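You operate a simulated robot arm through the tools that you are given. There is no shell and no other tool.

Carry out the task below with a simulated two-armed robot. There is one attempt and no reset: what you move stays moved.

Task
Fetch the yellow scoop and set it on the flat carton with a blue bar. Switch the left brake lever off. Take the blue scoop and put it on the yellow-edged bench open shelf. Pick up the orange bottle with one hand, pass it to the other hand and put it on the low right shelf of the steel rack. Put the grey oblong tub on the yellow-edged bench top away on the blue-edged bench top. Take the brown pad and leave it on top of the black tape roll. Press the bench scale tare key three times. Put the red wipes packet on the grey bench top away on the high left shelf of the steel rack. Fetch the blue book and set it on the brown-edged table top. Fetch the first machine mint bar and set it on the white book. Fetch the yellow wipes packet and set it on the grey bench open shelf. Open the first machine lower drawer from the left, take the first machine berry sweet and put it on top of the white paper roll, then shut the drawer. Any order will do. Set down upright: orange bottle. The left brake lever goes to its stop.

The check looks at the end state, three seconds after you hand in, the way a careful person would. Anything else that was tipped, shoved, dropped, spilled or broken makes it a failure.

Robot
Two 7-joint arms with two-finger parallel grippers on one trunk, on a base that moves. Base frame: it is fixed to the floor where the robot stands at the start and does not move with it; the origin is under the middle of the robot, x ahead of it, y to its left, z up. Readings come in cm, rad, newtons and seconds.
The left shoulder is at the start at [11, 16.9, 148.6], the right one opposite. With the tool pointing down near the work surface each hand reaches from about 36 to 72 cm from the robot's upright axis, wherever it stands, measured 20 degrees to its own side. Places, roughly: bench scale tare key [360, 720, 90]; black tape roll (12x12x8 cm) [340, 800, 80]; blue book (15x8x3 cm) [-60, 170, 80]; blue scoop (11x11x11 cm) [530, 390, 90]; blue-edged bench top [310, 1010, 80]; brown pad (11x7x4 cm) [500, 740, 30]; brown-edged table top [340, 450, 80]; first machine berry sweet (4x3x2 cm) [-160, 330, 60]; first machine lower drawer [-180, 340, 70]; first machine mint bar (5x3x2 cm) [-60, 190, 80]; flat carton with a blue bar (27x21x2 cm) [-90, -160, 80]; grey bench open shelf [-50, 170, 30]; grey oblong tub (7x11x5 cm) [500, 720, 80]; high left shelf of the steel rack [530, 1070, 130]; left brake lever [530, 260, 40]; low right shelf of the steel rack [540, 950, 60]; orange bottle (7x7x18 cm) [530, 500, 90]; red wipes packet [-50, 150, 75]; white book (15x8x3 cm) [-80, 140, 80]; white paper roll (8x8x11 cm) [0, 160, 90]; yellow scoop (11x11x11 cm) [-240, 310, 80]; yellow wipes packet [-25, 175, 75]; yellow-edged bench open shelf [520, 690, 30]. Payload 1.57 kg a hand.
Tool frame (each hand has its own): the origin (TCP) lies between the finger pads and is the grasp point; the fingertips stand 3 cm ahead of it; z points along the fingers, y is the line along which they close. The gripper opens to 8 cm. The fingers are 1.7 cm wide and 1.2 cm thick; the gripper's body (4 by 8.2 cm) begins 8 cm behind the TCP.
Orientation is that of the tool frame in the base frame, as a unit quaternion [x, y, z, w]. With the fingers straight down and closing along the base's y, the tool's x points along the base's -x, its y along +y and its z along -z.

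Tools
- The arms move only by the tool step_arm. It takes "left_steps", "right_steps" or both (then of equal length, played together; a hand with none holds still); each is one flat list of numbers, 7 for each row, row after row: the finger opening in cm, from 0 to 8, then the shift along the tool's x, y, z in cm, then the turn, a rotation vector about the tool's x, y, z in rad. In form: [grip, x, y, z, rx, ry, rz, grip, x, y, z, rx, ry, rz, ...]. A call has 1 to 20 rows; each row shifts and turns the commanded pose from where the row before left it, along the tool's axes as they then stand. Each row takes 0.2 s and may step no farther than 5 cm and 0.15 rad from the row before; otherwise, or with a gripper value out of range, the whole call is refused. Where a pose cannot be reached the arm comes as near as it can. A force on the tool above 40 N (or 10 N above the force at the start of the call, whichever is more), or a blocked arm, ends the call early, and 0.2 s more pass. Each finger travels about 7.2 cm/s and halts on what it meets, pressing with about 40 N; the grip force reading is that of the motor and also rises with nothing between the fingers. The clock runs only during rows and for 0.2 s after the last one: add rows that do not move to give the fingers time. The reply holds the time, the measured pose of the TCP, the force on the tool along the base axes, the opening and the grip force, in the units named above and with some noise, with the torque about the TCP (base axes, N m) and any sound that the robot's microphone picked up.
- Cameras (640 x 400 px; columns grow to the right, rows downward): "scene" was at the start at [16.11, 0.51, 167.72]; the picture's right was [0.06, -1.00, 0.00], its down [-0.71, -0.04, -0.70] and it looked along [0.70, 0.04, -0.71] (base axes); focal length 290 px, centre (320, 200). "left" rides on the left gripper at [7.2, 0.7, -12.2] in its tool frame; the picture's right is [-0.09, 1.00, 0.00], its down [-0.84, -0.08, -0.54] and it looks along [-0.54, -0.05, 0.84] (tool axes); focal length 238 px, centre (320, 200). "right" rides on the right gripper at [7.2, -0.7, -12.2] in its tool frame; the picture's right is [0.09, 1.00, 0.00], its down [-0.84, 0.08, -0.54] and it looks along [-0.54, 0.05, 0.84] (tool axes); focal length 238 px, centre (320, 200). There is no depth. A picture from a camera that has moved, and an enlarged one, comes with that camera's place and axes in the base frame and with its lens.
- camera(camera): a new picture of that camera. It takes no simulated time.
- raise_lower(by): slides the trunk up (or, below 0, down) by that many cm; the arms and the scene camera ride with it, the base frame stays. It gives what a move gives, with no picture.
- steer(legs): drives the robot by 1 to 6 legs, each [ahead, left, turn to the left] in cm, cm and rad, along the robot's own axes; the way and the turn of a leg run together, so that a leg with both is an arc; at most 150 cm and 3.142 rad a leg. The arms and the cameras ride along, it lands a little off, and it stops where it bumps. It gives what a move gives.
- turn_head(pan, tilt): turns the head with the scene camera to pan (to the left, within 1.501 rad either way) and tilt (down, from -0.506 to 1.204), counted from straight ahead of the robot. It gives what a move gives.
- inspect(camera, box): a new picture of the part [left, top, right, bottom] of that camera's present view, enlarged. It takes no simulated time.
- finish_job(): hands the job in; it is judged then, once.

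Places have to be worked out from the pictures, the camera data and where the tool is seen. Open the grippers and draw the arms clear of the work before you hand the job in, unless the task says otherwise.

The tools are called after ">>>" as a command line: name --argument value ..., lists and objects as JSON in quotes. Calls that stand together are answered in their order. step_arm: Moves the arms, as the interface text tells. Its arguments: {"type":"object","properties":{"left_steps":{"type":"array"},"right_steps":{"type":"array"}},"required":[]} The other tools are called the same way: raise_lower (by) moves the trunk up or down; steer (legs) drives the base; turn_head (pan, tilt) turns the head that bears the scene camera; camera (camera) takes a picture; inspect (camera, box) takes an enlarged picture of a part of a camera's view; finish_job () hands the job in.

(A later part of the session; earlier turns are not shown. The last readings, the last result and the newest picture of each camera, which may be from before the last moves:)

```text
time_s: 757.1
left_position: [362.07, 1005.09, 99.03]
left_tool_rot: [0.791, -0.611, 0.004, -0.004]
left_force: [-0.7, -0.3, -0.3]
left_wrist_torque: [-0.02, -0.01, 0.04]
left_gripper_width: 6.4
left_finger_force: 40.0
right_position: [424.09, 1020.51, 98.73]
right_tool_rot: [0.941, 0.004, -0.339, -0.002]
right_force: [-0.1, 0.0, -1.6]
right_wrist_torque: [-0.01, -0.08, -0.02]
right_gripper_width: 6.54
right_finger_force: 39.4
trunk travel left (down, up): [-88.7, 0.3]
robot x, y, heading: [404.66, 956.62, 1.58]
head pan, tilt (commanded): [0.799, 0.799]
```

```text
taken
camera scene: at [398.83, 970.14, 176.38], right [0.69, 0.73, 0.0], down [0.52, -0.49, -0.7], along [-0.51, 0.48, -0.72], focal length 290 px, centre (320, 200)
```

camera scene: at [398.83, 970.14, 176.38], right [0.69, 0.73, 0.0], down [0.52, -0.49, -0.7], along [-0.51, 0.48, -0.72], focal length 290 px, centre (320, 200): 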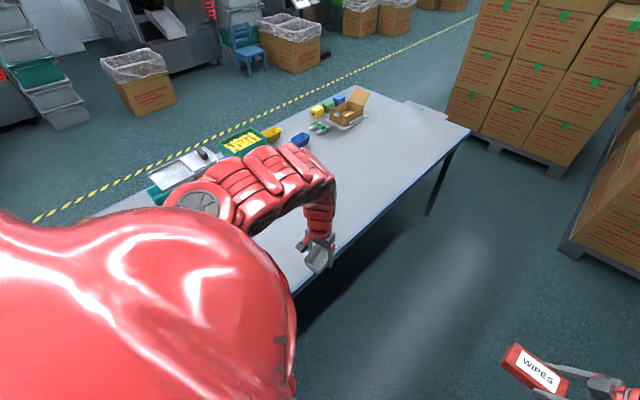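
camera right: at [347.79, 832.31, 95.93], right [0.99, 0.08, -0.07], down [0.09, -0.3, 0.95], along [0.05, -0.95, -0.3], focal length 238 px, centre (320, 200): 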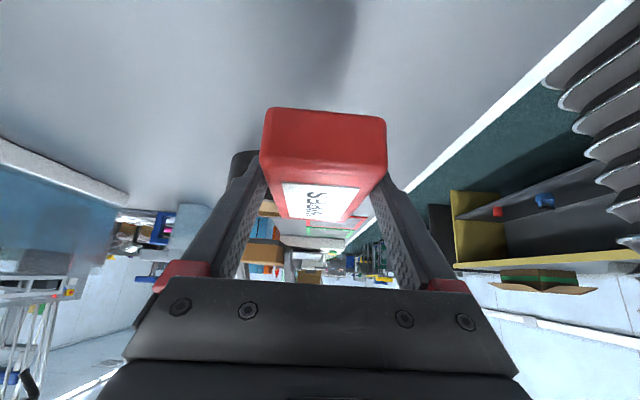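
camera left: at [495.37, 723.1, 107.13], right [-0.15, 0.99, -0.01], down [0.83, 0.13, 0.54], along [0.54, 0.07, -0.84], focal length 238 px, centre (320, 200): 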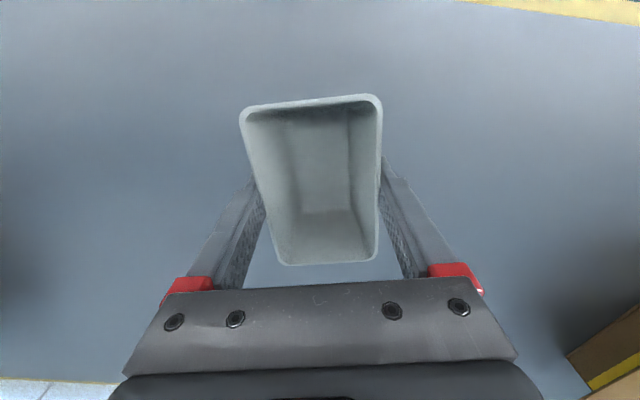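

The bench edge is near x≈356 and the hand is just at it. I shift the robot 17 cm left and extend the hand a bit more over the bench.

>>> steer --legs '[[0, 17, -0.01]]'

>>> step_arm --left_steps '[4, 0, 3, 1, 0, 0, 0, 4, 0, 3, 1, 0, 0, 0, 4, 0, 3, 1, 0, 0, 0]'

>>> camera --camera "scene"

>>> camera --camera "left"

```text
time_s: 758.6
left_position: [345.61, 1005.29, 99.16]
left_tool_rot: [0.788, -0.616, 0.004, -0.003]
left_force: [0.3, -0.6, -0.7]
left_wrist_torque: [-0.01, 0.02, 0.01]
left_gripper_width: 6.38
left_finger_force: 40.0
right_position: [407.8, 1020.07, 98.63]
right_tool_rot: [0.94, -0.001, -0.341, -0.004]
right_force: [-0.7, 0.7, -1.5]
right_wrist_torque: [0.01, -0.01, -0.01]
right_gripper_width: 6.53
right_finger_force: 40.5
trunk travel left (down, up): [-88.7, 0.3]
robot x, y, heading: [387.98, 956.6, 1.574]
head pan, tilt (commanded): [0.799, 0.799]
```

```text
time_s: 759.4
left_position: [336.6, 1003.1, 95.73]
left_tool_rot: [0.788, -0.616, 0.006, -0.002]
left_force: [-0.7, -0.2, -0.3]
left_wrist_torque: [0.01, -0.03, 0.0]
left_gripper_width: 6.39
left_finger_force: 40.3
right_position: [407.53, 1020.11, 98.74]
right_tool_rot: [0.941, -0.002, -0.339, -0.004]
right_force: [-0.4, -0.3, -0.5]
right_wrist_torque: [0.02, -0.04, -0.02]
right_gripper_width: 6.54
right_finger_force: 40.0
trunk travel left (down, up): [-88.7, 0.3]
robot x, y, heading: [387.92, 956.35, 1.571]
head pan, tilt (commanded): [0.799, 0.799]
```

```text
taken
camera scene: at [381.67, 970.06, 176.37], right [0.69, 0.72, 0.0], down [0.52, -0.5, -0.7], along [-0.5, 0.48, -0.72], focal length 290 px, centre (320, 200)
```

scene: 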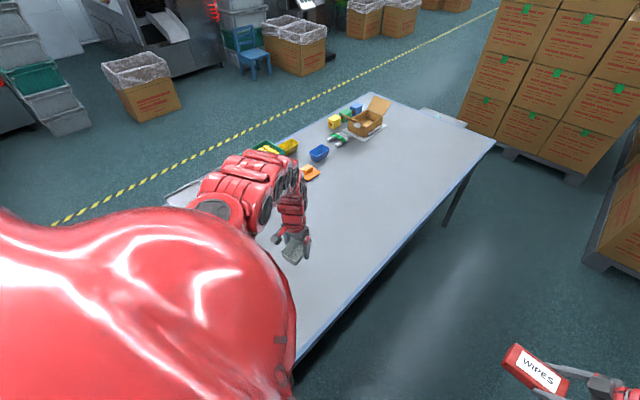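

```text
taken
camera left: at [337.5, 996.09, 108.1], right [-0.99, -0.15, -0.01], down [-0.13, 0.83, 0.54], along [-0.07, 0.53, -0.84], focal length 238 px, centre (320, 200)
```

left: 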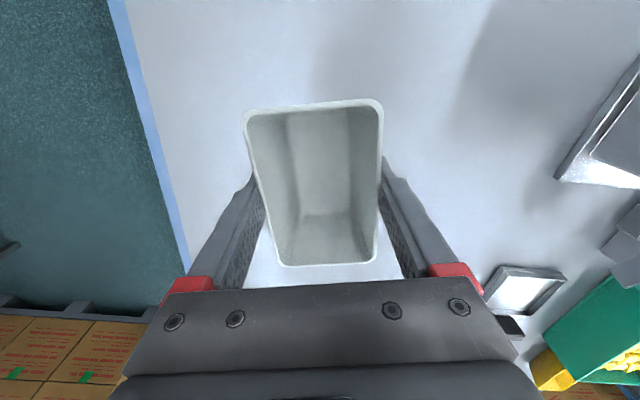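

The tub is well over the bench, free of other things. I lower 10 cm with the trunk, then slowly.

>>> raise_lower --by -10

>>> step_arm --left_steps '[4, 0, 0, 0.6, 0, 0, 0, 4, 0, 0, 0.6, 0, 0, 0]'

>>> step_arm --left_steps '[4, 0, 0, 0.5, 0, 0, 0, 4, 0, 0, 0.4, 0, 0, 0]'

```text
time_s: 760.7
left_position: [336.7, 1003.25, 85.95]
left_tool_rot: [0.788, -0.615, 0.005, -0.002]
left_force: [-0.6, -0.2, -0.6]
left_wrist_torque: [-0.01, 0.0, 0.0]
left_gripper_width: 6.38
left_finger_force: 40.0
right_position: [407.69, 1020.06, 88.78]
right_tool_rot: [0.941, -0.001, -0.338, -0.005]
right_force: [-0.8, -0.3, -0.8]
right_wrist_torque: [0.02, -0.04, 0.01]
right_gripper_width: 6.54
right_finger_force: 40.0
trunk travel left (down, up): [-78.7, 10.3]
robot x, y, heading: [387.63, 956.38, 1.57]
head pan, tilt (commanded): [0.799, 0.799]
```

```text
time_s: 761.3
left_position: [336.77, 1003.09, 84.62]
left_tool_rot: [0.788, -0.616, 0.004, -0.003]
left_force: [0.3, 0.4, -0.9]
left_wrist_torque: [0.01, 0.0, 0.02]
left_gripper_width: 6.39
left_finger_force: 39.9
right_position: [407.61, 1020.15, 88.65]
right_tool_rot: [0.941, -0.001, -0.339, -0.003]
right_force: [0.5, -0.6, -0.9]
right_wrist_torque: [-0.04, -0.07, 0.01]
right_gripper_width: 6.54
right_finger_force: 40.1
trunk travel left (down, up): [-78.7, 10.3]
robot x, y, heading: [387.87, 956.13, 1.576]
head pan, tilt (commanded): [0.799, 0.799]
```

```text
time_s: 761.9
left_position: [336.76, 1003.3, 83.87]
left_tool_rot: [0.787, -0.616, 0.004, -0.003]
left_force: [-0.1, 0.3, 6.5]
left_wrist_torque: [0.04, -0.19, -0.06]
left_gripper_width: 6.39
left_finger_force: 39.7
right_position: [407.67, 1020.11, 88.73]
right_tool_rot: [0.941, -0.002, -0.339, -0.005]
right_force: [0.4, 0.3, -0.7]
right_wrist_torque: [0.02, -0.02, -0.01]
right_gripper_width: 6.53
right_finger_force: 40.0
trunk travel left (down, up): [-78.7, 10.3]
robot x, y, heading: [387.84, 956.5, 1.573]
head pan, tilt (commanded): [0.799, 0.799]
```

Touching (6.5 N). I release the tub and lift the hand.

>>> step_arm --left_steps '[6.6, 0, 0, 0, 0, 0, 0, 8, 0, 0, 0, 0, 0, 0, 8, 0, 0, 0, 0, 0, 0, 8, 0, 0, -2, 0, 0, 0, 8, 0, 0, -4, 0, 0, 0, 8, 0, 0, -4, 0, 0, 0]'

>>> raise_lower --by 10

>>> camera --camera "left"

```text
time_s: 763.3
left_position: [336.28, 1003.63, 93.39]
left_tool_rot: [0.787, -0.617, 0.005, -0.004]
left_force: [0.3, 0.8, -0.2]
left_wrist_torque: [0.01, 0.02, -0.01]
left_gripper_width: 8.0
left_finger_force: 0.1
left hand out of reach, approached as far as the arm can: row 6
right_position: [407.73, 1019.97, 88.81]
right_tool_rot: [0.941, -0.002, -0.338, -0.005]
right_force: [-0.1, 0.2, -0.6]
right_wrist_torque: [0.02, -0.03, -0.04]
right_gripper_width: 6.53
right_finger_force: 39.7
trunk travel left (down, up): [-78.7, 10.3]
robot x, y, heading: [387.77, 956.68, 1.571]
head pan, tilt (commanded): [0.799, 0.799]
```

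```text
time_s: 764.7
left_position: [336.21, 1003.71, 103.24]
left_tool_rot: [0.788, -0.615, 0.004, -0.003]
left_force: [0.0, -0.5, 0.4]
left_wrist_torque: [0.02, 0.0, 0.0]
left_gripper_width: 8.0
left_finger_force: 0.1
right_position: [407.68, 1020.12, 98.7]
right_tool_rot: [0.941, -0.002, -0.338, -0.004]
right_force: [-0.3, -0.3, -1.3]
right_wrist_torque: [0.01, -0.02, 0.03]
right_gripper_width: 6.55
right_finger_force: 40.3
trunk travel left (down, up): [-88.7, 0.3]
robot x, y, heading: [387.61, 956.51, 1.574]
head pan, tilt (commanded): [0.799, 0.799]
```

```text
taken
camera left: at [337.13, 996.62, 115.51], right [-0.99, -0.15, -0.01], down [-0.13, 0.83, 0.54], along [-0.07, 0.53, -0.84], focal length 238 px, centre (320, 200)
```

left: 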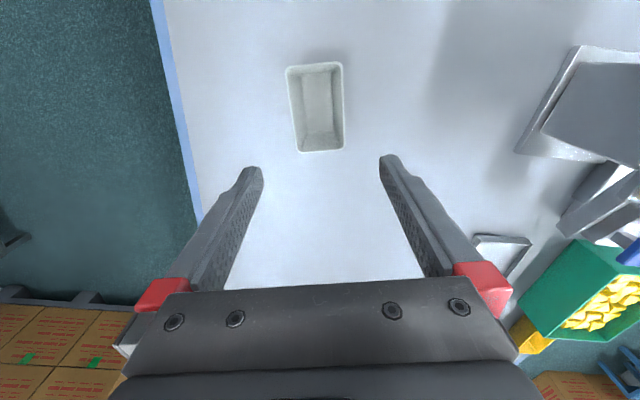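

The tub stands on the blue-edged bench. I bring the left hand in and drive to face the left bay of the rack.

>>> step_arm --left_steps '[8, 0, -4, 0, 0, 0, 0, 8, 0, -4, 0, 0, 0, 0, 8, 0, -4, 0, 0, 0, 0, 8, 0, -4, 0, 0, 0, 0, 8, 0, -4, 0, 0, 0, 0, 8, 0, -4, 0, 0, 0, 0, 8, 0, -4, 0, 0, 0, 0]'

>>> steer --legs '[[0, -38, 0], [112, 0, 0], [0, 0, -1.57]]'

>>> turn_head --pan 0.0 --tilt 0.3

>>> camera --camera "scene"

```text
time_s: 766.3
left_position: [361.58, 1013.62, 100.63]
left_tool_rot: [0.789, -0.615, 0.005, -0.002]
left_force: [0.0, 0.8, 0.0]
left_wrist_torque: [-0.01, 0.01, -0.02]
left_gripper_width: 8.0
left_finger_force: 0.0
left hand out of reach, approached as far as the arm can: row 1, 2, 3, 4, 5, 7
right_position: [407.74, 1020.17, 98.62]
right_tool_rot: [0.941, -0.001, -0.34, -0.004]
right_force: [0.0, 0.3, -1.1]
right_wrist_torque: [0.01, -0.04, 0.01]
right_gripper_width: 6.53
right_finger_force: 40.0
trunk travel left (down, up): [-88.7, 0.3]
robot x, y, heading: [387.92, 956.41, 1.572]
head pan, tilt (commanded): [0.799, 0.799]
```

```text
time_s: 777.7
left_position: [483.0, 1095.45, 100.64]
left_tool_rot: [-0.138, 0.99, -0.006, -0.002]
left_force: [0.3, 0.3, 0.3]
left_wrist_torque: [0.02, -0.02, 0.0]
left_gripper_width: 8.0
left_finger_force: 0.0
right_position: [490.97, 1049.5, 98.76]
right_tool_rot: [0.674, -0.656, -0.24, -0.239]
right_force: [-0.1, -0.5, -1.6]
right_wrist_torque: [-0.05, 0.0, 0.0]
right_gripper_width: 6.54
right_finger_force: 40.1
trunk travel left (down, up): [-88.7, 0.3]
robot x, y, heading: [426.98, 1067.04, 0.033]
head pan, tilt (commanded): [0.799, 0.799]
```

```text
time_s: 778.9
left_position: [482.98, 1095.38, 100.67]
left_tool_rot: [-0.137, 0.99, -0.005, -0.003]
left_force: [-0.9, 1.1, -0.9]
left_wrist_torque: [-0.01, -0.02, 0.01]
left_gripper_width: 8.01
left_finger_force: 0.0
right_position: [490.92, 1049.52, 98.73]
right_tool_rot: [0.673, -0.657, -0.24, -0.24]
right_force: [0.2, 0.4, -0.5]
right_wrist_torque: [-0.04, 0.02, 0.02]
right_gripper_width: 6.54
right_finger_force: 39.5
trunk travel left (down, up): [-88.7, 0.3]
robot x, y, heading: [426.93, 1067.43, 0.035]
head pan, tilt (commanded): [0.0, 0.3]
```

```text
taken
camera scene: at [443.94, 1068.0, 180.81], right [0.03, -1.0, 0.0], down [-0.3, -0.01, -0.95], along [0.95, 0.03, -0.3], focal length 290 px, centre (320, 200)
```

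scene: 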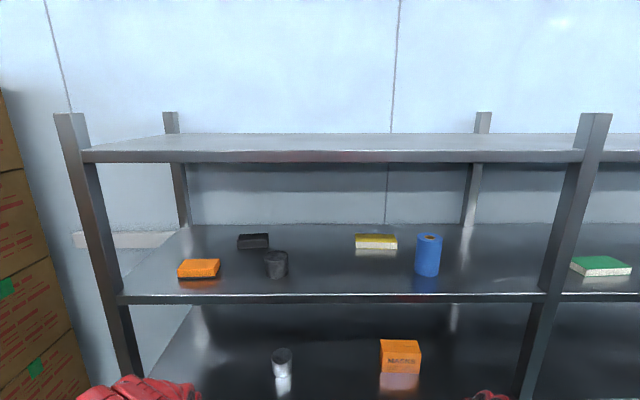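

The second shelf (z≈133) has a free front place between the black cup (y≈1084) and the blue roll (y≈1038). I yaw the right hand to point at the rack and raise it in front of the shelves.

>>> step_arm --right_steps '[4, 0, 0, 0, 0.0915, 0, 0.11, 4, 0, 0, 0, 0.0915, 0, 0.11, 4, 0, 0, 0, 0.0915, 0, 0.11, 4, 0, 0, 0, 0.0915, 0, 0.11, 4, 0, 0, 0, 0.0915, 0, 0.11, 4, 0, 0, 0, 0.0915, 0, 0.11, 4, 0, 0, 0, 0.0915, 0, 0.11, 4, 0, 0, 0, 0.0915, 0, 0.11, 4, 0, 0, 0, 0.0915, 0, 0.11, 4, 0, 0, 0, 0.0915, 0, 0.11, 4, 0, 0, 0, 0.0915, 0, 0.11]'

>>> camera --camera "scene"

```text
time_s: 781.2
left_position: [482.92, 1095.48, 100.71]
left_tool_rot: [-0.137, 0.991, -0.006, -0.002]
left_force: [-0.5, 0.3, 0.1]
left_wrist_torque: [-0.04, 0.0, 0.02]
left_gripper_width: 8.01
left_finger_force: 0.1
right_position: [495.12, 1048.61, 95.64]
right_tool_rot: [-0.01, 0.939, 0.002, 0.342]
right_force: [1.5, -0.8, -1.2]
right_wrist_torque: [0.01, 0.06, 0.04]
right_gripper_width: 6.53
right_finger_force: 39.9
right hand out of reach, approached as far as the arm can: row 6, 7, 8, 9, 10, 11
trunk travel left (down, up): [-88.7, 0.3]
robot x, y, heading: [426.69, 1067.07, 0.033]
head pan, tilt (commanded): [0.0, 0.3]
```

```text
taken
camera scene: at [443.9, 1068.07, 180.82], right [0.03, -1.0, 0.0], down [-0.3, -0.01, -0.96], along [0.95, 0.03, -0.3], focal length 290 px, centre (320, 200)
```

scene: 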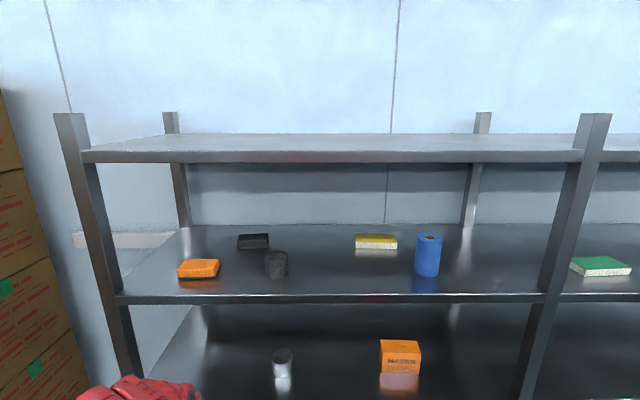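

Pointing at the rack now. I back off 10 cm for clearance and raise the right hand.

>>> steer --legs '[[-12, 0, -0.033]]'

>>> step_arm --right_steps '[4, -2.89, 0, -3.43, 0, 0, 0, 4, -2.89, 0, -3.43, 0, 0, 0, 4, -2.89, 0, -3.43, 0, 0, 0, 4, -2.89, 0, -3.43, 0, 0, 0, 4, -2.89, 0, -3.43, 0, 0, 0, 4, -2.89, 0, -3.43, 0, 0, 0, 4, -2.89, 0, -3.43, 0, 0, 0, 4, -2.89, 0, -3.43, 0, 0, 0, 4, -2.89, 0, -3.43, 0, 0, 0]'

>>> camera --camera "scene"

```text
time_s: 782.5
left_position: [471.9, 1093.44, 100.62]
left_tool_rot: [-0.122, 0.992, -0.006, -0.003]
left_force: [-0.4, 0.0, -0.7]
left_wrist_torque: [0.02, 0.01, 0.02]
left_gripper_width: 7.99
left_finger_force: 0.0
right_position: [482.66, 1046.18, 95.58]
right_tool_rot: [0.004, 0.939, -0.002, 0.343]
right_force: [0.1, 0.5, -0.7]
right_wrist_torque: [0.03, 0.04, -0.01]
right_gripper_width: 6.53
right_finger_force: 40.0
trunk travel left (down, up): [-88.7, 0.3]
robot x, y, heading: [414.6, 1067.17, 0.001]
head pan, tilt (commanded): [0.0, 0.3]
```

```text
time_s: 784.5
left_position: [471.69, 1093.43, 100.6]
left_tool_rot: [-0.123, 0.992, -0.005, -0.001]
left_force: [-0.3, -0.7, -0.1]
left_wrist_torque: [0.01, -0.01, 0.01]
left_gripper_width: 8.0
left_finger_force: 0.0
right_position: [496.39, 1045.46, 113.23]
right_tool_rot: [0.003, 0.94, -0.003, 0.342]
right_force: [-0.3, 0.5, -1.0]
right_wrist_torque: [-0.03, 0.03, -0.01]
right_gripper_width: 6.54
right_finger_force: 39.8
right hand out of reach, approached as far as the arm can: row 1, 2, 3, 4, 5, 6, 7, 8, 9
trunk travel left (down, up): [-88.7, 0.3]
robot x, y, heading: [414.48, 1067.24, -0.002]
head pan, tilt (commanded): [0.0, 0.3]
```

```text
taken
camera scene: at [431.82, 1067.28, 180.82], right [0.0, -1.0, 0.0], down [-0.3, 0.0, -0.96], along [0.96, 0.0, -0.3], focal length 290 px, centre (320, 200)
```

scene: 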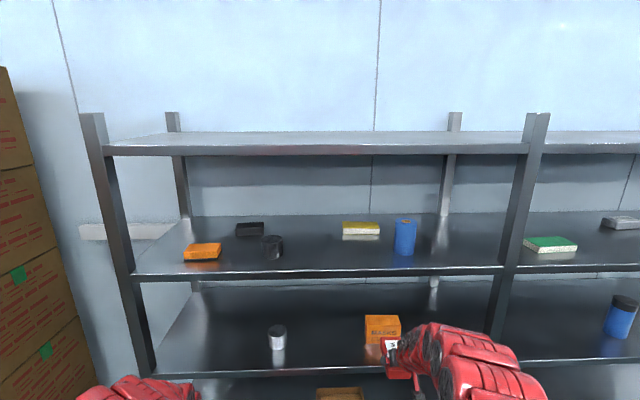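

The steep wrist angle keeps the right hand from rising higher. I back off 15 cm and test whether a flatter hand angle lets it rise to shelf height.

>>> steer --legs '[[-20, 0, 0]]'

>>> step_arm --right_steps '[4, 0, 0, 0, 0, -0.13, 0, 4, 0, 0, 0, 0, -0.13, 0, 4, -3, 0, -2.5, 0, 0, 0, 4, -3, 0, -2.5, 0, 0, 0, 4, -3, 0, -2.5, 0, 0, 0, 4, -3, 0, -2.5, 0, 0, 0, 4, -3, 0, -2.5, 0, 0, 0, 4, -3, 0, -2.5, 0, 0, 0]'

```text
time_s: 786.1
left_position: [452.28, 1093.3, 100.48]
left_tool_rot: [-0.122, 0.993, -0.006, -0.003]
left_force: [0.6, 0.4, -0.4]
left_wrist_torque: [0.03, 0.0, -0.01]
left_gripper_width: 7.99
left_finger_force: 0.1
right_position: [476.96, 1045.32, 113.06]
right_tool_rot: [0.004, 0.94, -0.002, 0.342]
right_force: [0.4, 0.0, -1.3]
right_wrist_torque: [-0.01, 0.06, 0.01]
right_gripper_width: 6.51
right_finger_force: 40.3
trunk travel left (down, up): [-88.7, 0.3]
robot x, y, heading: [395.03, 1067.25, 0.001]
head pan, tilt (commanded): [0.0, 0.3]
```

```text
time_s: 787.9
left_position: [452.15, 1093.28, 100.62]
left_tool_rot: [-0.121, 0.993, -0.006, -0.002]
left_force: [0.7, -1.3, 0.2]
left_wrist_torque: [-0.01, -0.01, -0.04]
left_gripper_width: 8.05
left_finger_force: 0.2
right_position: [479.98, 1044.72, 135.08]
right_tool_rot: [0.004, 0.887, -0.003, 0.462]
right_force: [-0.1, 1.4, -0.8]
right_wrist_torque: [0.0, 0.03, 0.01]
right_gripper_width: 6.52
right_finger_force: 40.2
right hand out of reach, approached as far as the arm can: row 3, 4, 5, 6, 7
trunk travel left (down, up): [-88.7, 0.3]
robot x, y, heading: [394.89, 1067.06, -0.003]
head pan, tilt (commanded): [0.0, 0.3]
```

With the hand 35° below horizontal it reached z=135. A little more height is needed; I raise 4 cm further.

>>> step_arm --right_steps '[4, -3.28, 0, -2.3, 0, 0, 0, 4, -1.6, 0, -1.15, 0, 0, 0]'

>>> camera --camera "right"

>>> camera --camera "scene"

```text
time_s: 788.5
left_position: [451.99, 1093.34, 100.77]
left_tool_rot: [-0.121, 0.993, -0.006, -0.002]
left_force: [0.0, 0.5, -0.2]
left_wrist_torque: [0.0, 0.03, 0.03]
left_gripper_width: 7.98
left_finger_force: 0.2
right_position: [480.06, 1044.98, 141.2]
right_tool_rot: [0.005, 0.887, -0.003, 0.461]
right_force: [1.2, 0.3, -1.2]
right_wrist_torque: [-0.02, -0.01, 0.0]
right_gripper_width: 6.53
right_finger_force: 40.3
trunk travel left (down, up): [-88.7, 0.3]
robot x, y, heading: [395.24, 1067.17, 0.001]
head pan, tilt (commanded): [0.0, 0.3]
```

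```text
taken
camera right: at [466.09, 1044.42, 142.32], right [-0.04, 1.0, -0.08], down [0.04, 0.08, 1.0], along [1.0, 0.04, -0.04], focal length 238 px, centre (320, 200)
```

right: 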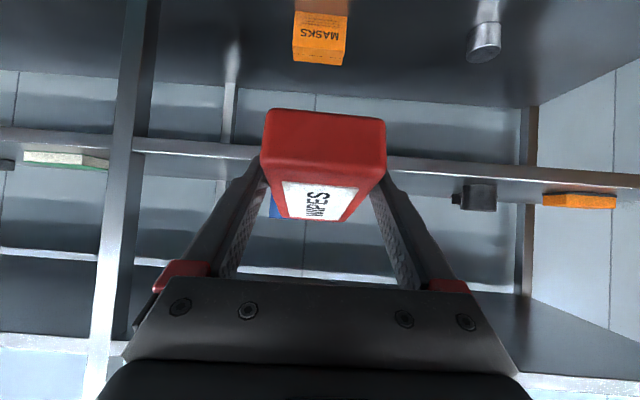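

```text
taken
camera scene: at [412.19, 1067.12, 180.82], right [0.0, -1.0, 0.0], down [-0.3, 0.0, -0.96], along [0.96, 0.0, -0.3], focal length 290 px, centre (320, 200)
```

scene: 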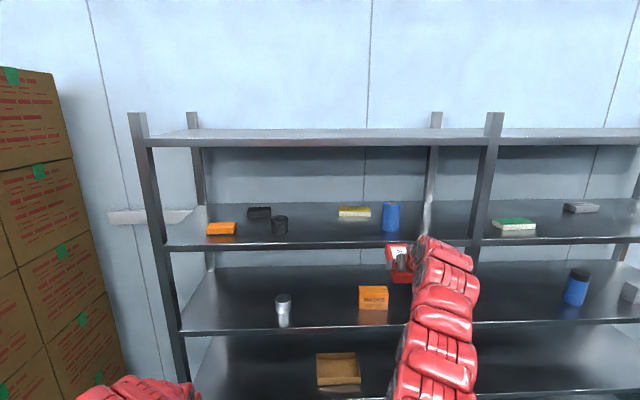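

High enough (141). I shift 17 cm left so the packet faces the free gap, then drive forward in two stages.

>>> steer --legs '[[0, 17, 0], [28, 0, 0]]'

>>> camera --camera "right"

>>> camera --camera "scene"

```text
time_s: 791.5
left_position: [480.6, 1110.82, 100.75]
left_tool_rot: [-0.123, 0.992, -0.005, 0.0]
left_force: [0.6, 0.0, 0.3]
left_wrist_torque: [0.0, -0.01, -0.02]
left_gripper_width: 8.02
left_finger_force: 0.0
right_position: [508.8, 1062.38, 141.32]
right_tool_rot: [0.002, 0.887, -0.002, 0.463]
right_force: [-0.4, 0.0, -0.9]
right_wrist_torque: [-0.02, 0.01, 0.01]
right_gripper_width: 6.5
right_finger_force: 39.6
trunk travel left (down, up): [-88.7, 0.3]
robot x, y, heading: [423.53, 1084.24, 0.004]
head pan, tilt (commanded): [0.0, 0.3]
```

```text
taken
camera right: at [494.71, 1061.86, 142.4], right [-0.05, 1.0, -0.08], down [0.03, 0.08, 1.0], along [1.0, 0.04, -0.04], focal length 238 px, centre (320, 200)
```

right: 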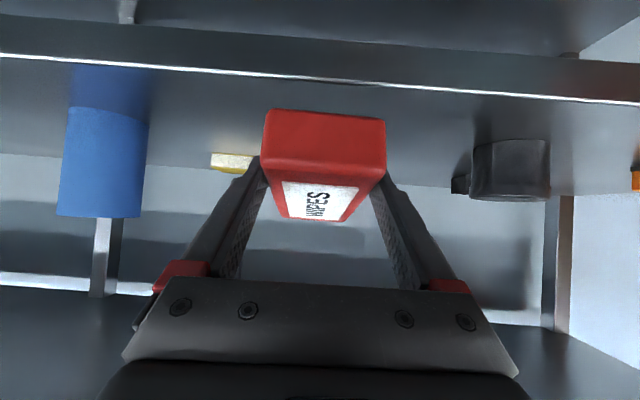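

```text
taken
camera scene: at [440.68, 1084.42, 180.84], right [0.0, -1.0, 0.0], down [-0.29, 0.0, -0.96], along [0.96, 0.0, -0.29], focal length 290 px, centre (320, 200)
```

scene: 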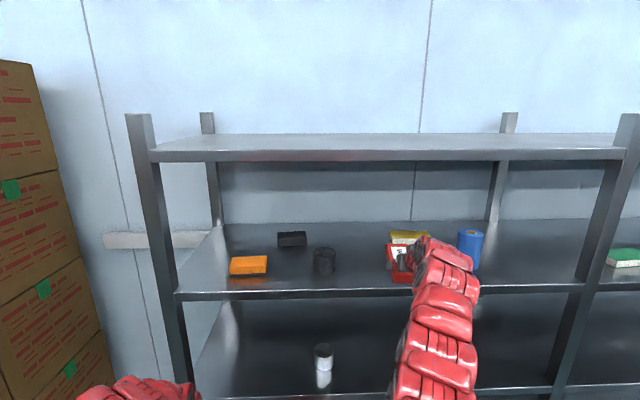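

The packet is in the gap between roll and cup, above the shelf. I drive 12 cm further in and lower with the trunk.

>>> steer --legs '[[12, 0, 0]]'

>>> raise_lower --by -2.5

>>> camera --camera "right"

```text
time_s: 792.8
left_position: [492.69, 1110.82, 100.76]
left_tool_rot: [-0.122, 0.993, -0.006, -0.001]
left_force: [-0.5, 0.0, 0.2]
left_wrist_torque: [0.0, 0.0, -0.01]
left_gripper_width: 8.0
left_finger_force: 0.1
right_position: [520.63, 1062.53, 141.26]
right_tool_rot: [0.003, 0.887, -0.002, 0.462]
right_force: [-1.1, -0.2, 0.2]
right_wrist_torque: [0.01, 0.05, -0.01]
right_gripper_width: 6.52
right_finger_force: 40.2
trunk travel left (down, up): [-88.7, 0.3]
robot x, y, heading: [435.38, 1084.53, 0.007]
head pan, tilt (commanded): [0.0, 0.3]
```

```text
time_s: 793.5
left_position: [492.75, 1110.74, 98.03]
left_tool_rot: [-0.123, 0.992, -0.005, -0.003]
left_force: [-0.4, -0.4, 1.4]
left_wrist_torque: [0.03, 0.03, -0.01]
left_gripper_width: 7.97
left_finger_force: 0.1
right_position: [520.99, 1062.41, 138.69]
right_tool_rot: [0.002, 0.888, -0.002, 0.461]
right_force: [0.4, -0.7, -0.5]
right_wrist_torque: [0.0, 0.02, 0.0]
right_gripper_width: 6.54
right_finger_force: 40.0
trunk travel left (down, up): [-86.2, 2.8]
robot x, y, heading: [435.57, 1084.38, 0.009]
head pan, tilt (commanded): [0.0, 0.3]
```

```text
taken
camera right: at [507.02, 1061.9, 139.72], right [-0.05, 1.0, -0.08], down [0.04, 0.08, 1.0], along [1.0, 0.04, -0.04], focal length 238 px, centre (320, 200)
```

right: 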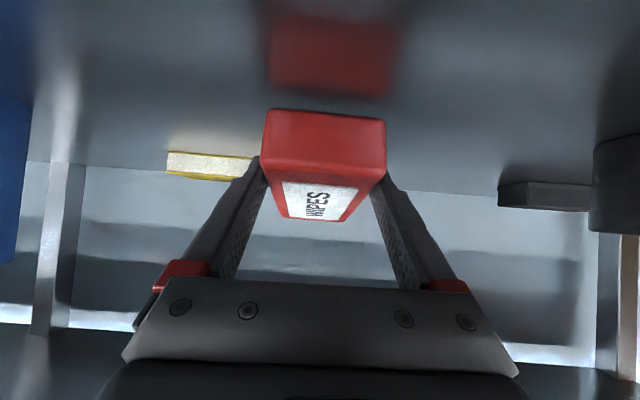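

The packet's mirror image shows it nearly touching. I lower in small steps.

>>> raise_lower --by -0.6

>>> raise_lower --by -0.6

```text
time_s: 794.0
left_position: [492.72, 1110.73, 97.57]
left_tool_rot: [-0.123, 0.992, -0.005, -0.001]
left_force: [0.2, -0.2, -0.3]
left_wrist_torque: [0.02, -0.02, -0.03]
left_gripper_width: 8.03
left_finger_force: 0.0
right_position: [520.85, 1062.45, 138.28]
right_tool_rot: [0.003, 0.886, -0.002, 0.464]
right_force: [1.1, -0.3, 9.3]
right_wrist_torque: [-0.26, 0.16, 0.05]
right_gripper_width: 6.55
right_finger_force: 40.1
trunk travel left (down, up): [-85.6, 3.4]
robot x, y, heading: [435.84, 1084.63, 0.005]
head pan, tilt (commanded): [0.0, 0.3]
```

```text
time_s: 794.6
left_position: [492.54, 1110.9, 97.17]
left_tool_rot: [-0.122, 0.992, -0.006, -0.001]
left_force: [0.8, 0.2, 0.7]
left_wrist_torque: [0.01, -0.02, 0.0]
left_gripper_width: 7.99
left_finger_force: 0.1
right_position: [520.56, 1062.45, 137.94]
right_tool_rot: [0.002, 0.885, -0.002, 0.466]
right_force: [6.9, -3.3, 29.1]
right_wrist_torque: [0.03, 0.31, 0.14]
right_gripper_width: 6.54
right_finger_force: 40.1
trunk travel left (down, up): [-85.0, 4.0]
robot x, y, heading: [435.28, 1084.33, 0.007]
head pan, tilt (commanded): [0.0, 0.3]
```

Contact. I open the right hand, letting the packet settle flat, and back away.

>>> step_arm --right_steps '[6.7, 0, 0, 0, 0, 0, 0, 7.2, 0, 0, 0, 0, 0, 0, 8, 0, 0, 0, 0, 0, 0, 8, 0, 0, 0, 0, 0, 0]'

>>> camera --camera "right"

```text
time_s: 795.6
left_position: [492.71, 1110.86, 97.07]
left_tool_rot: [-0.123, 0.992, -0.006, -0.001]
left_force: [1.1, -0.3, 0.0]
left_wrist_torque: [0.02, 0.03, 0.01]
left_gripper_width: 7.99
left_finger_force: 0.0
right_position: [520.91, 1062.45, 137.49]
right_tool_rot: [0.003, 0.887, -0.003, 0.462]
right_force: [0.1, -0.6, 1.0]
right_wrist_torque: [0.01, -0.02, 0.01]
right_gripper_width: 7.97
right_finger_force: 0.1
trunk travel left (down, up): [-85.0, 4.0]
robot x, y, heading: [435.56, 1084.13, 0.003]
head pan, tilt (commanded): [0.0, 0.3]
```

```text
taken
camera right: at [506.89, 1061.91, 138.59], right [-0.05, 1.0, -0.08], down [0.04, 0.08, 1.0], along [1.0, 0.04, -0.04], focal length 238 px, centre (320, 200)
```

right: 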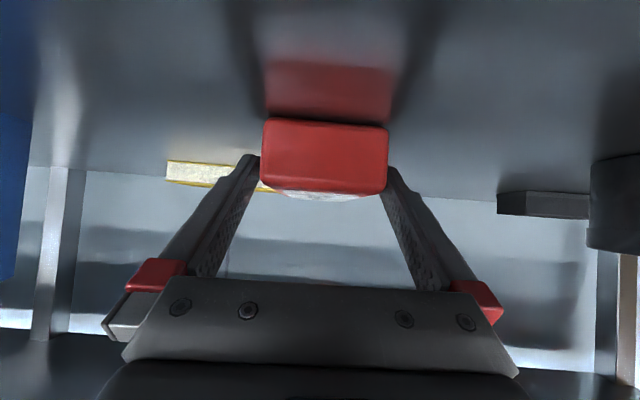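

The packet lies flat on the high left shelf. I back straight out.

>>> steer --legs '[[-30, 0, 0]]'

>>> camera --camera "scene"

```text
time_s: 797.6
left_position: [462.96, 1110.63, 96.87]
left_tool_rot: [-0.123, 0.992, -0.006, -0.004]
left_force: [0.1, -0.1, 0.5]
left_wrist_torque: [0.04, 0.0, 0.01]
left_gripper_width: 7.99
left_finger_force: 0.1
right_position: [491.17, 1062.31, 137.29]
right_tool_rot: [0.003, 0.887, -0.002, 0.461]
right_force: [0.0, 0.6, 0.5]
right_wrist_torque: [0.01, 0.0, 0.0]
right_gripper_width: 8.01
right_finger_force: 0.0
trunk travel left (down, up): [-85.0, 4.0]
robot x, y, heading: [405.53, 1084.25, 0.004]
head pan, tilt (commanded): [0.0, 0.3]
```

```text
taken
camera scene: at [423.28, 1084.34, 177.09], right [0.0, -1.0, 0.0], down [-0.3, 0.0, -0.95], along [0.95, 0.0, -0.3], focal length 290 px, centre (320, 200)
```

scene: 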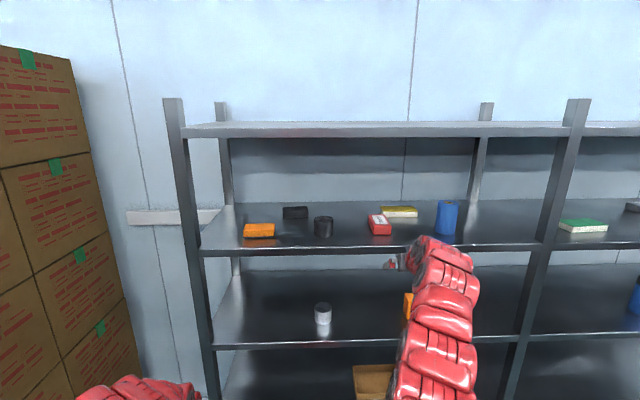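

The red packet is on the shelf. Now the bottle: I turn south and drive down the corridor to the dark bench.

>>> steer --legs '[[0, 0, -1.574], [0, 24, 0], [150, 0, 0], [150, 0, 0]]'

>>> turn_head --pan 0.0 --tilt 0.45

>>> camera --camera "scene"

```text
time_s: 817.4
left_position: [449.72, 724.52, 97.01]
left_tool_rot: [0.621, 0.784, -0.003, -0.005]
left_force: [0.0, -0.3, -0.5]
left_wrist_torque: [0.01, -0.01, -0.01]
left_gripper_width: 8.0
left_finger_force: 0.1
right_position: [400.88, 697.26, 137.48]
right_tool_rot: [0.634, 0.621, -0.33, 0.323]
right_force: [0.9, -0.8, 0.3]
right_wrist_torque: [0.0, -0.02, 0.0]
right_gripper_width: 7.97
right_finger_force: 0.0
trunk travel left (down, up): [-85.0, 4.0]
robot x, y, heading: [424.13, 782.16, -1.588]
head pan, tilt (commanded): [0.0, 0.3]
```

```text
time_s: 818.1
left_position: [449.73, 724.56, 97.09]
left_tool_rot: [0.621, 0.784, -0.003, -0.005]
left_force: [0.2, 0.4, 0.1]
left_wrist_torque: [0.02, 0.0, -0.01]
left_gripper_width: 8.04
left_finger_force: 0.0
right_position: [400.95, 697.35, 137.44]
right_tool_rot: [0.634, 0.62, -0.331, 0.323]
right_force: [-0.1, -0.3, -0.4]
right_wrist_torque: [-0.01, 0.01, -0.01]
right_gripper_width: 7.99
right_finger_force: 0.1
trunk travel left (down, up): [-85.0, 4.0]
robot x, y, heading: [424.32, 782.13, -1.582]
head pan, tilt (commanded): [0.0, 0.45]
```

```text
taken
camera scene: at [423.99, 765.0, 175.72], right [-1.0, 0.01, 0.0], down [0.01, 0.44, -0.9], along [-0.01, -0.9, -0.44], focal length 290 px, centre (320, 200)
```

scene: 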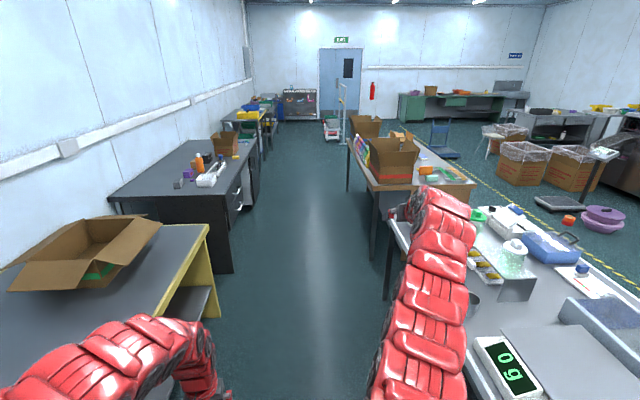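

The corridor is clear. I go on to the dark bench and turn to face it.

>>> steer --legs '[[150, 0, 0.01], [140, 0, 0], [0, 0, 1.57]]'

>>> turn_head --pan 0.1 --tilt 0.7

>>> camera --camera "scene"

```text
time_s: 835.7
left_position: [477.11, 522.31, 96.9]
left_tool_rot: [-0.118, 0.993, -0.006, -0.002]
left_force: [-1.0, 0.2, -0.3]
left_wrist_torque: [0.0, -0.01, -0.01]
left_gripper_width: 7.98
left_finger_force: 0.0
right_position: [504.76, 473.81, 137.44]
right_tool_rot: [0.008, 0.887, -0.005, 0.462]
right_force: [0.3, 0.0, 0.4]
right_wrist_torque: [-0.02, -0.02, -0.01]
right_gripper_width: 7.95
right_finger_force: 0.1
trunk travel left (down, up): [-85.0, 4.0]
robot x, y, heading: [419.92, 496.5, -0.006]
head pan, tilt (commanded): [0.0, 0.45]
```

```text
time_s: 836.5
left_position: [477.13, 522.41, 96.91]
left_tool_rot: [-0.118, 0.993, -0.005, -0.003]
left_force: [0.9, 0.6, -0.3]
left_wrist_torque: [0.03, 0.03, -0.01]
left_gripper_width: 8.0
left_finger_force: 0.0
right_position: [504.71, 473.73, 137.48]
right_tool_rot: [0.007, 0.887, -0.005, 0.462]
right_force: [0.3, -0.2, 0.5]
right_wrist_torque: [0.0, -0.02, 0.02]
right_gripper_width: 7.99
right_finger_force: 0.2
trunk travel left (down, up): [-85.0, 4.0]
robot x, y, heading: [419.7, 496.45, -0.002]
head pan, tilt (commanded): [0.099, 0.7]
```

```text
taken
camera scene: at [436.13, 497.37, 173.51], right [0.09, -1.0, 0.0], down [-0.64, -0.06, -0.77], along [0.76, 0.07, -0.64], focal length 290 px, centre (320, 200)
```

scene: 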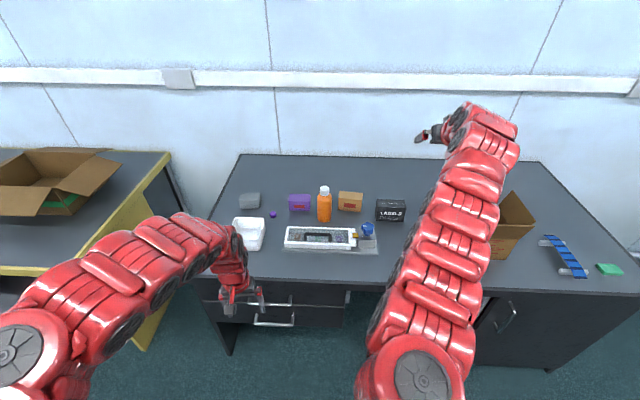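

The orange bottle stands near [533,505] between two small boxes, behind a tray. I will grip it from above with fingers before and behind it: first I turn the left hand 104°.

>>> step_arm --left_steps '[8, 0, 0, 0, 0, 0, 0.139, 8, 0, 0, 0, 0, 0, 0.139, 8, 0, 0, 0, 0, 0, 0.139, 8, 0, 0, 0, 0, 0, 0.139, 8, 0, 0, 0, 0, 0, 0.139, 8, 0, 0, 0, 0, 0, 0.139, 8, 0, 0, 0, 0, 0, 0.139, 8, 0, 0, 0, 0, 0, 0.139, 8, 0, 0, 0, 0, 0, 0.139, 8, 0, 0, 0, 0, 0, 0.139, 8, 0, 0, 0, 0, 0, 0.139, 8, 0, 0, 0, 0, 0, 0.139, 8, 0, 0, 0, 0, 0, 0.139]'

>>> step_arm --left_steps '[8, 0, 0, -4, 0, 0, 0, 8, 0, 0, -4, 0, 0, 0, 8, 0, 0, -4, 0, 0, 0]'

>>> camera --camera "left"

```text
time_s: 839.3
left_position: [477.11, 522.3, 97.04]
left_tool_rot: [0.708, 0.706, -0.005, 0.002]
left_force: [-1.0, 0.4, -0.5]
left_wrist_torque: [0.02, 0.04, -0.01]
left_gripper_width: 8.0
left_finger_force: 0.0
right_position: [504.66, 473.77, 137.66]
right_tool_rot: [0.007, 0.887, -0.004, 0.462]
right_force: [0.3, -0.3, 1.2]
right_wrist_torque: [-0.02, -0.01, 0.04]
right_gripper_width: 8.01
right_finger_force: 0.0
trunk travel left (down, up): [-85.0, 4.0]
robot x, y, heading: [419.78, 496.44, -0.007]
head pan, tilt (commanded): [0.099, 0.7]
```

```text
time_s: 840.1
left_position: [482.18, 523.6, 106.69]
left_tool_rot: [0.707, 0.707, -0.006, 0.002]
left_force: [0.8, -0.1, -1.4]
left_wrist_torque: [-0.04, 0.01, 0.01]
left_gripper_width: 8.0
left_finger_force: 0.1
left hand out of reach, approached as far as the arm can: row 1, 2, 3
right_position: [504.71, 473.8, 137.52]
right_tool_rot: [0.007, 0.887, -0.004, 0.461]
right_force: [0.4, -1.5, -0.2]
right_wrist_torque: [0.0, 0.02, 0.02]
right_gripper_width: 8.01
right_finger_force: 0.0
trunk travel left (down, up): [-85.0, 4.0]
robot x, y, heading: [419.6, 496.77, -0.007]
head pan, tilt (commanded): [0.099, 0.7]
```

```text
taken
camera left: at [482.87, 530.92, 118.85], right [1.0, -0.09, -0.01], down [-0.07, -0.83, 0.55], along [-0.06, -0.55, -0.83], focal length 238 px, centre (320, 200)
```

left: 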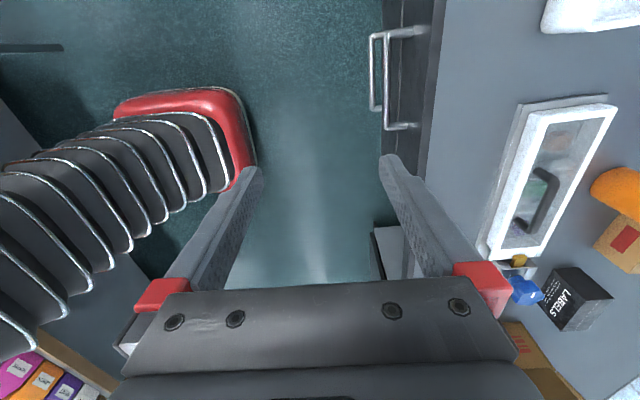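

I drive forward over the bench and bring the hand in line with the bottle.

>>> steer --legs '[[44, -6, 0.006]]'

>>> step_arm --left_steps '[8, -4, 0, 0, 0, 0, 0, 8, -4, 0, 0, 0, 0, 0]'

>>> camera --camera "left"

>>> camera --camera "scene"

```text
time_s: 842.7
left_position: [524.47, 517.63, 106.69]
left_tool_rot: [0.705, 0.71, -0.006, 0.003]
left_force: [-0.1, 0.1, 0.2]
left_wrist_torque: [-0.02, 0.02, 0.0]
left_gripper_width: 7.98
left_finger_force: 0.1
right_position: [547.43, 468.06, 137.39]
right_tool_rot: [0.004, 0.887, -0.003, 0.462]
right_force: [0.5, -0.5, 0.3]
right_wrist_torque: [0.01, 0.0, 0.0]
right_gripper_width: 8.02
right_finger_force: 0.1
trunk travel left (down, up): [-85.0, 4.0]
robot x, y, heading: [462.57, 490.15, 0.004]
head pan, tilt (commanded): [0.099, 0.7]
```

```text
time_s: 843.3
left_position: [525.69, 509.64, 106.56]
left_tool_rot: [0.704, 0.71, -0.007, 0.001]
left_force: [-0.1, 0.3, -0.4]
left_wrist_torque: [0.03, 0.0, 0.01]
left_gripper_width: 7.97
left_finger_force: 0.0
left hand out of reach, approached as far as the arm can: row 1
right_position: [547.63, 467.81, 137.5]
right_tool_rot: [0.004, 0.886, -0.002, 0.463]
right_force: [0.1, -0.9, -0.3]
right_wrist_torque: [0.0, -0.03, 0.01]
right_gripper_width: 8.0
right_finger_force: 0.0
trunk travel left (down, up): [-85.0, 4.0]
robot x, y, heading: [462.14, 490.12, -0.002]
head pan, tilt (commanded): [0.099, 0.7]
```

```text
taken
camera left: at [526.43, 516.99, 118.67], right [1.0, -0.09, -0.01], down [-0.07, -0.83, 0.55], along [-0.05, -0.55, -0.83], focal length 238 px, centre (320, 200)
```

left: 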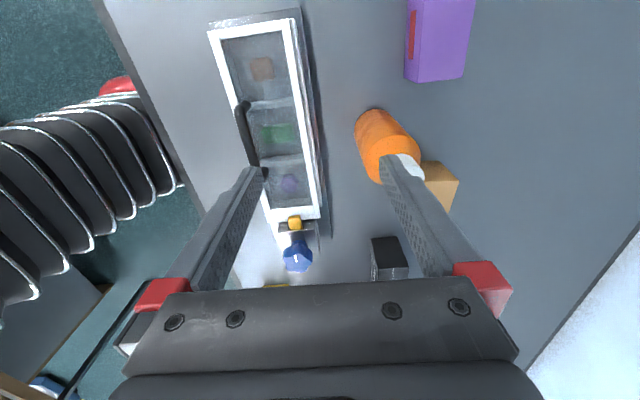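

```text
taken
camera scene: at [478.91, 491.0, 173.5], right [0.1, -0.99, 0.0], down [-0.64, -0.06, -0.76], along [0.76, 0.08, -0.64], focal length 290 px, centre (320, 200)
```

scene: 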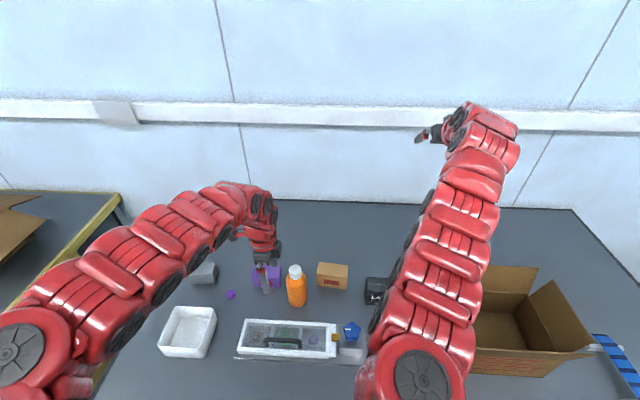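

The bottle's axis is near [533.8,505.4], its top below my fingertips. I move 6 cm forward and align the hand over it.

>>> steer --legs '[[6, 0, 0]]'

>>> step_arm --left_steps '[8, -2.1, 1, 0, 0, 0, 0, 8, -2.1, 1, 0, 0, 0, 0]'

>>> camera --camera "left"

>>> inspect --camera "scene" --box '[200, 220, 360, 340]'

```text
time_s: 844.3
left_position: [530.98, 509.87, 106.71]
left_tool_rot: [0.704, 0.71, -0.005, 0.003]
left_force: [-0.6, -0.6, -0.5]
left_wrist_torque: [0.0, -0.04, 0.0]
left_gripper_width: 8.01
left_finger_force: 0.1
right_position: [552.76, 468.0, 137.9]
right_tool_rot: [0.004, 0.886, -0.002, 0.464]
right_force: [0.1, -0.8, -0.2]
right_wrist_torque: [-0.02, -0.03, 0.01]
right_gripper_width: 8.0
right_finger_force: 0.0
trunk travel left (down, up): [-85.0, 4.0]
robot x, y, heading: [468.49, 490.04, 0.003]
head pan, tilt (commanded): [0.099, 0.7]
```

```text
time_s: 844.9
left_position: [533.37, 505.53, 106.6]
left_tool_rot: [0.704, 0.71, -0.007, 0.002]
left_force: [0.7, -0.2, 0.8]
left_wrist_torque: [-0.02, -0.02, 0.0]
left_gripper_width: 8.0
left_finger_force: 0.0
right_position: [553.35, 468.02, 137.53]
right_tool_rot: [0.005, 0.886, -0.003, 0.463]
right_force: [0.6, 0.7, -0.4]
right_wrist_torque: [-0.02, 0.02, 0.01]
right_gripper_width: 7.98
right_finger_force: 0.1
trunk travel left (down, up): [-85.0, 4.0]
robot x, y, heading: [467.7, 490.43, 0.001]
head pan, tilt (commanded): [0.099, 0.7]
```

```text
taken
camera left: at [534.09, 512.88, 118.79], right [1.0, -0.08, -0.01], down [-0.07, -0.83, 0.55], along [-0.05, -0.55, -0.83], focal length 238 px, centre (320, 200)
```

left: 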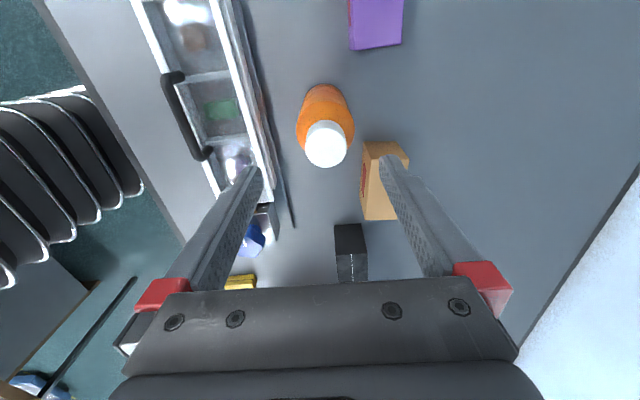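

```text
3.33 times, centred on (280, 280) of scene
camera zoom: at [484.45, 491.11, 173.52], right [0.1, -0.99, 0.0], down [-0.64, -0.06, -0.77], along [0.76, 0.08, -0.64], focal length 965 px, centre (453, -67)
```

zoom: 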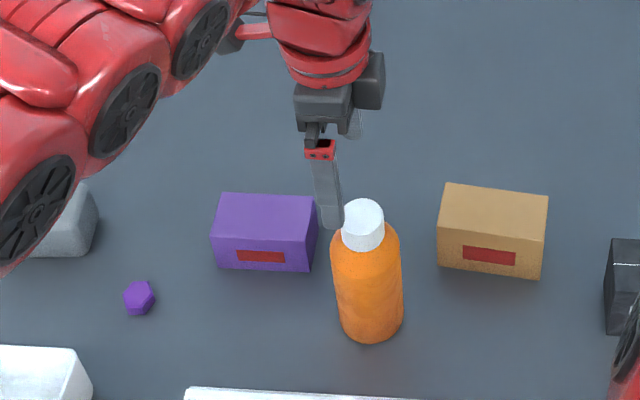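

Centred over the bottle (axis [533.9,505.2]). I lower 8 cm with the trunk and 7 with the arm.

>>> raise_lower --by -9

>>> camera --camera "left"

>>> step_arm --left_steps '[8, 0, 0.3, 3, 0, 0, 0, 8, 0, 0, 3, 0, 0, 0]'

>>> inspect --camera "scene" --box '[200, 220, 360, 340]'

```text
time_s: 846.1
left_position: [533.47, 505.52, 97.49]
left_tool_rot: [0.704, 0.71, -0.008, 0.001]
left_force: [0.5, 0.6, 0.0]
left_wrist_torque: [0.0, -0.04, 0.02]
left_gripper_width: 8.04
left_finger_force: 0.1
right_position: [553.4, 467.96, 128.52]
right_tool_rot: [0.004, 0.887, -0.002, 0.461]
right_force: [-0.1, 0.1, 0.2]
right_wrist_torque: [0.05, -0.01, -0.01]
right_gripper_width: 8.0
right_finger_force: 0.0
trunk travel left (down, up): [-76.0, 13.0]
robot x, y, heading: [468.05, 490.76, -0.0]
head pan, tilt (commanded): [0.099, 0.7]
```

```text
taken
camera left: at [534.24, 512.93, 109.72], right [1.0, -0.08, -0.01], down [-0.07, -0.83, 0.55], along [-0.05, -0.55, -0.83], focal length 238 px, centre (320, 200)
```

left: 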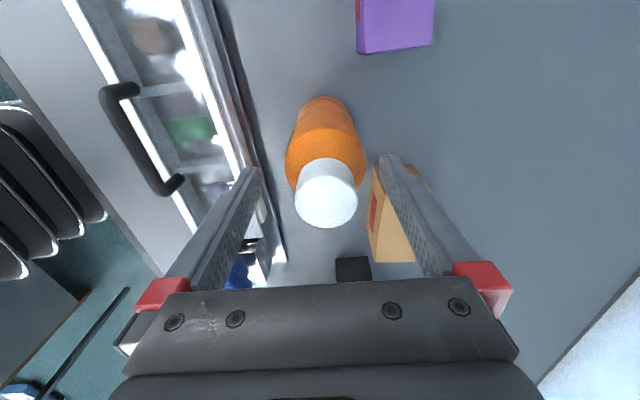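

```text
time_s: 846.8
left_position: [533.59, 505.56, 91.41]
left_tool_rot: [0.704, 0.71, -0.008, 0.001]
left_force: [0.0, -0.2, -0.1]
left_wrist_torque: [0.0, 0.02, -0.02]
left_gripper_width: 8.0
left_finger_force: 0.2
right_position: [553.42, 468.05, 128.43]
right_tool_rot: [0.004, 0.887, -0.002, 0.461]
right_force: [0.6, 0.3, 0.4]
right_wrist_torque: [-0.02, 0.0, 0.01]
right_gripper_width: 7.97
right_finger_force: 0.1
trunk travel left (down, up): [-76.0, 13.0]
robot x, y, heading: [468.65, 490.02, -0.0]
head pan, tilt (commanded): [0.099, 0.7]
```

```text
3.33 times, centred on (280, 280) of scene
camera zoom: at [484.71, 491.22, 164.49], right [0.1, -0.99, 0.0], down [-0.64, -0.06, -0.76], along [0.76, 0.08, -0.64], focal length 965 px, centre (453, -67)
```

zoom: 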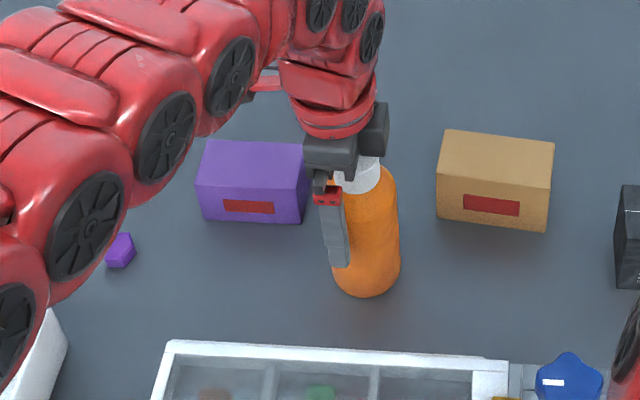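

The fingers straddle the bottle's shoulder. I close the left gripper.

>>> step_arm --left_steps '[7, 0, 0, 0, 0, 0, 0, 6, 0, 0, 0, 0, 0, 0, 5, 0, 0, 0, 0, 0, 0, 5, 0, 0, 0, 0, 0, 0, 5, 0, 0, 0, 0, 0, 0]'

>>> camera --camera "left"

```text
time_s: 848.0
left_position: [533.71, 505.5, 91.48]
left_tool_rot: [0.705, 0.709, -0.008, 0.002]
left_force: [2.4, 0.1, 0.7]
left_wrist_torque: [-0.02, -0.42, 0.0]
left_gripper_width: 6.49
left_finger_force: 39.2
right_position: [553.31, 467.98, 128.54]
right_tool_rot: [0.005, 0.887, -0.003, 0.462]
right_force: [0.5, -0.4, -0.2]
right_wrist_torque: [-0.01, 0.0, 0.01]
right_gripper_width: 8.01
right_finger_force: 0.0
trunk travel left (down, up): [-76.0, 13.0]
robot x, y, heading: [468.02, 490.26, -0.006]
head pan, tilt (commanded): [0.099, 0.7]
```

```text
taken
camera left: at [534.47, 512.9, 103.64], right [1.0, -0.08, -0.01], down [-0.07, -0.83, 0.55], along [-0.05, -0.55, -0.83], focal length 238 px, centre (320, 200)
```

left: 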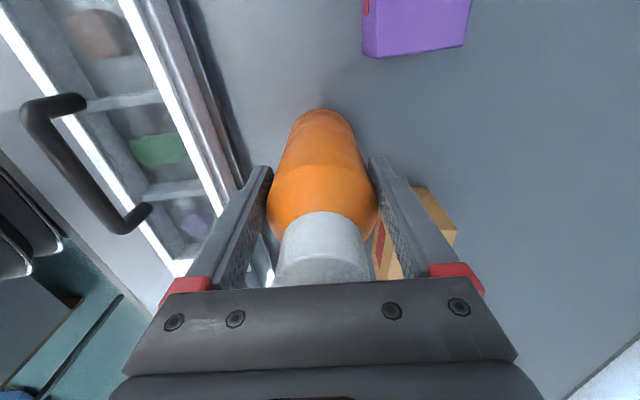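

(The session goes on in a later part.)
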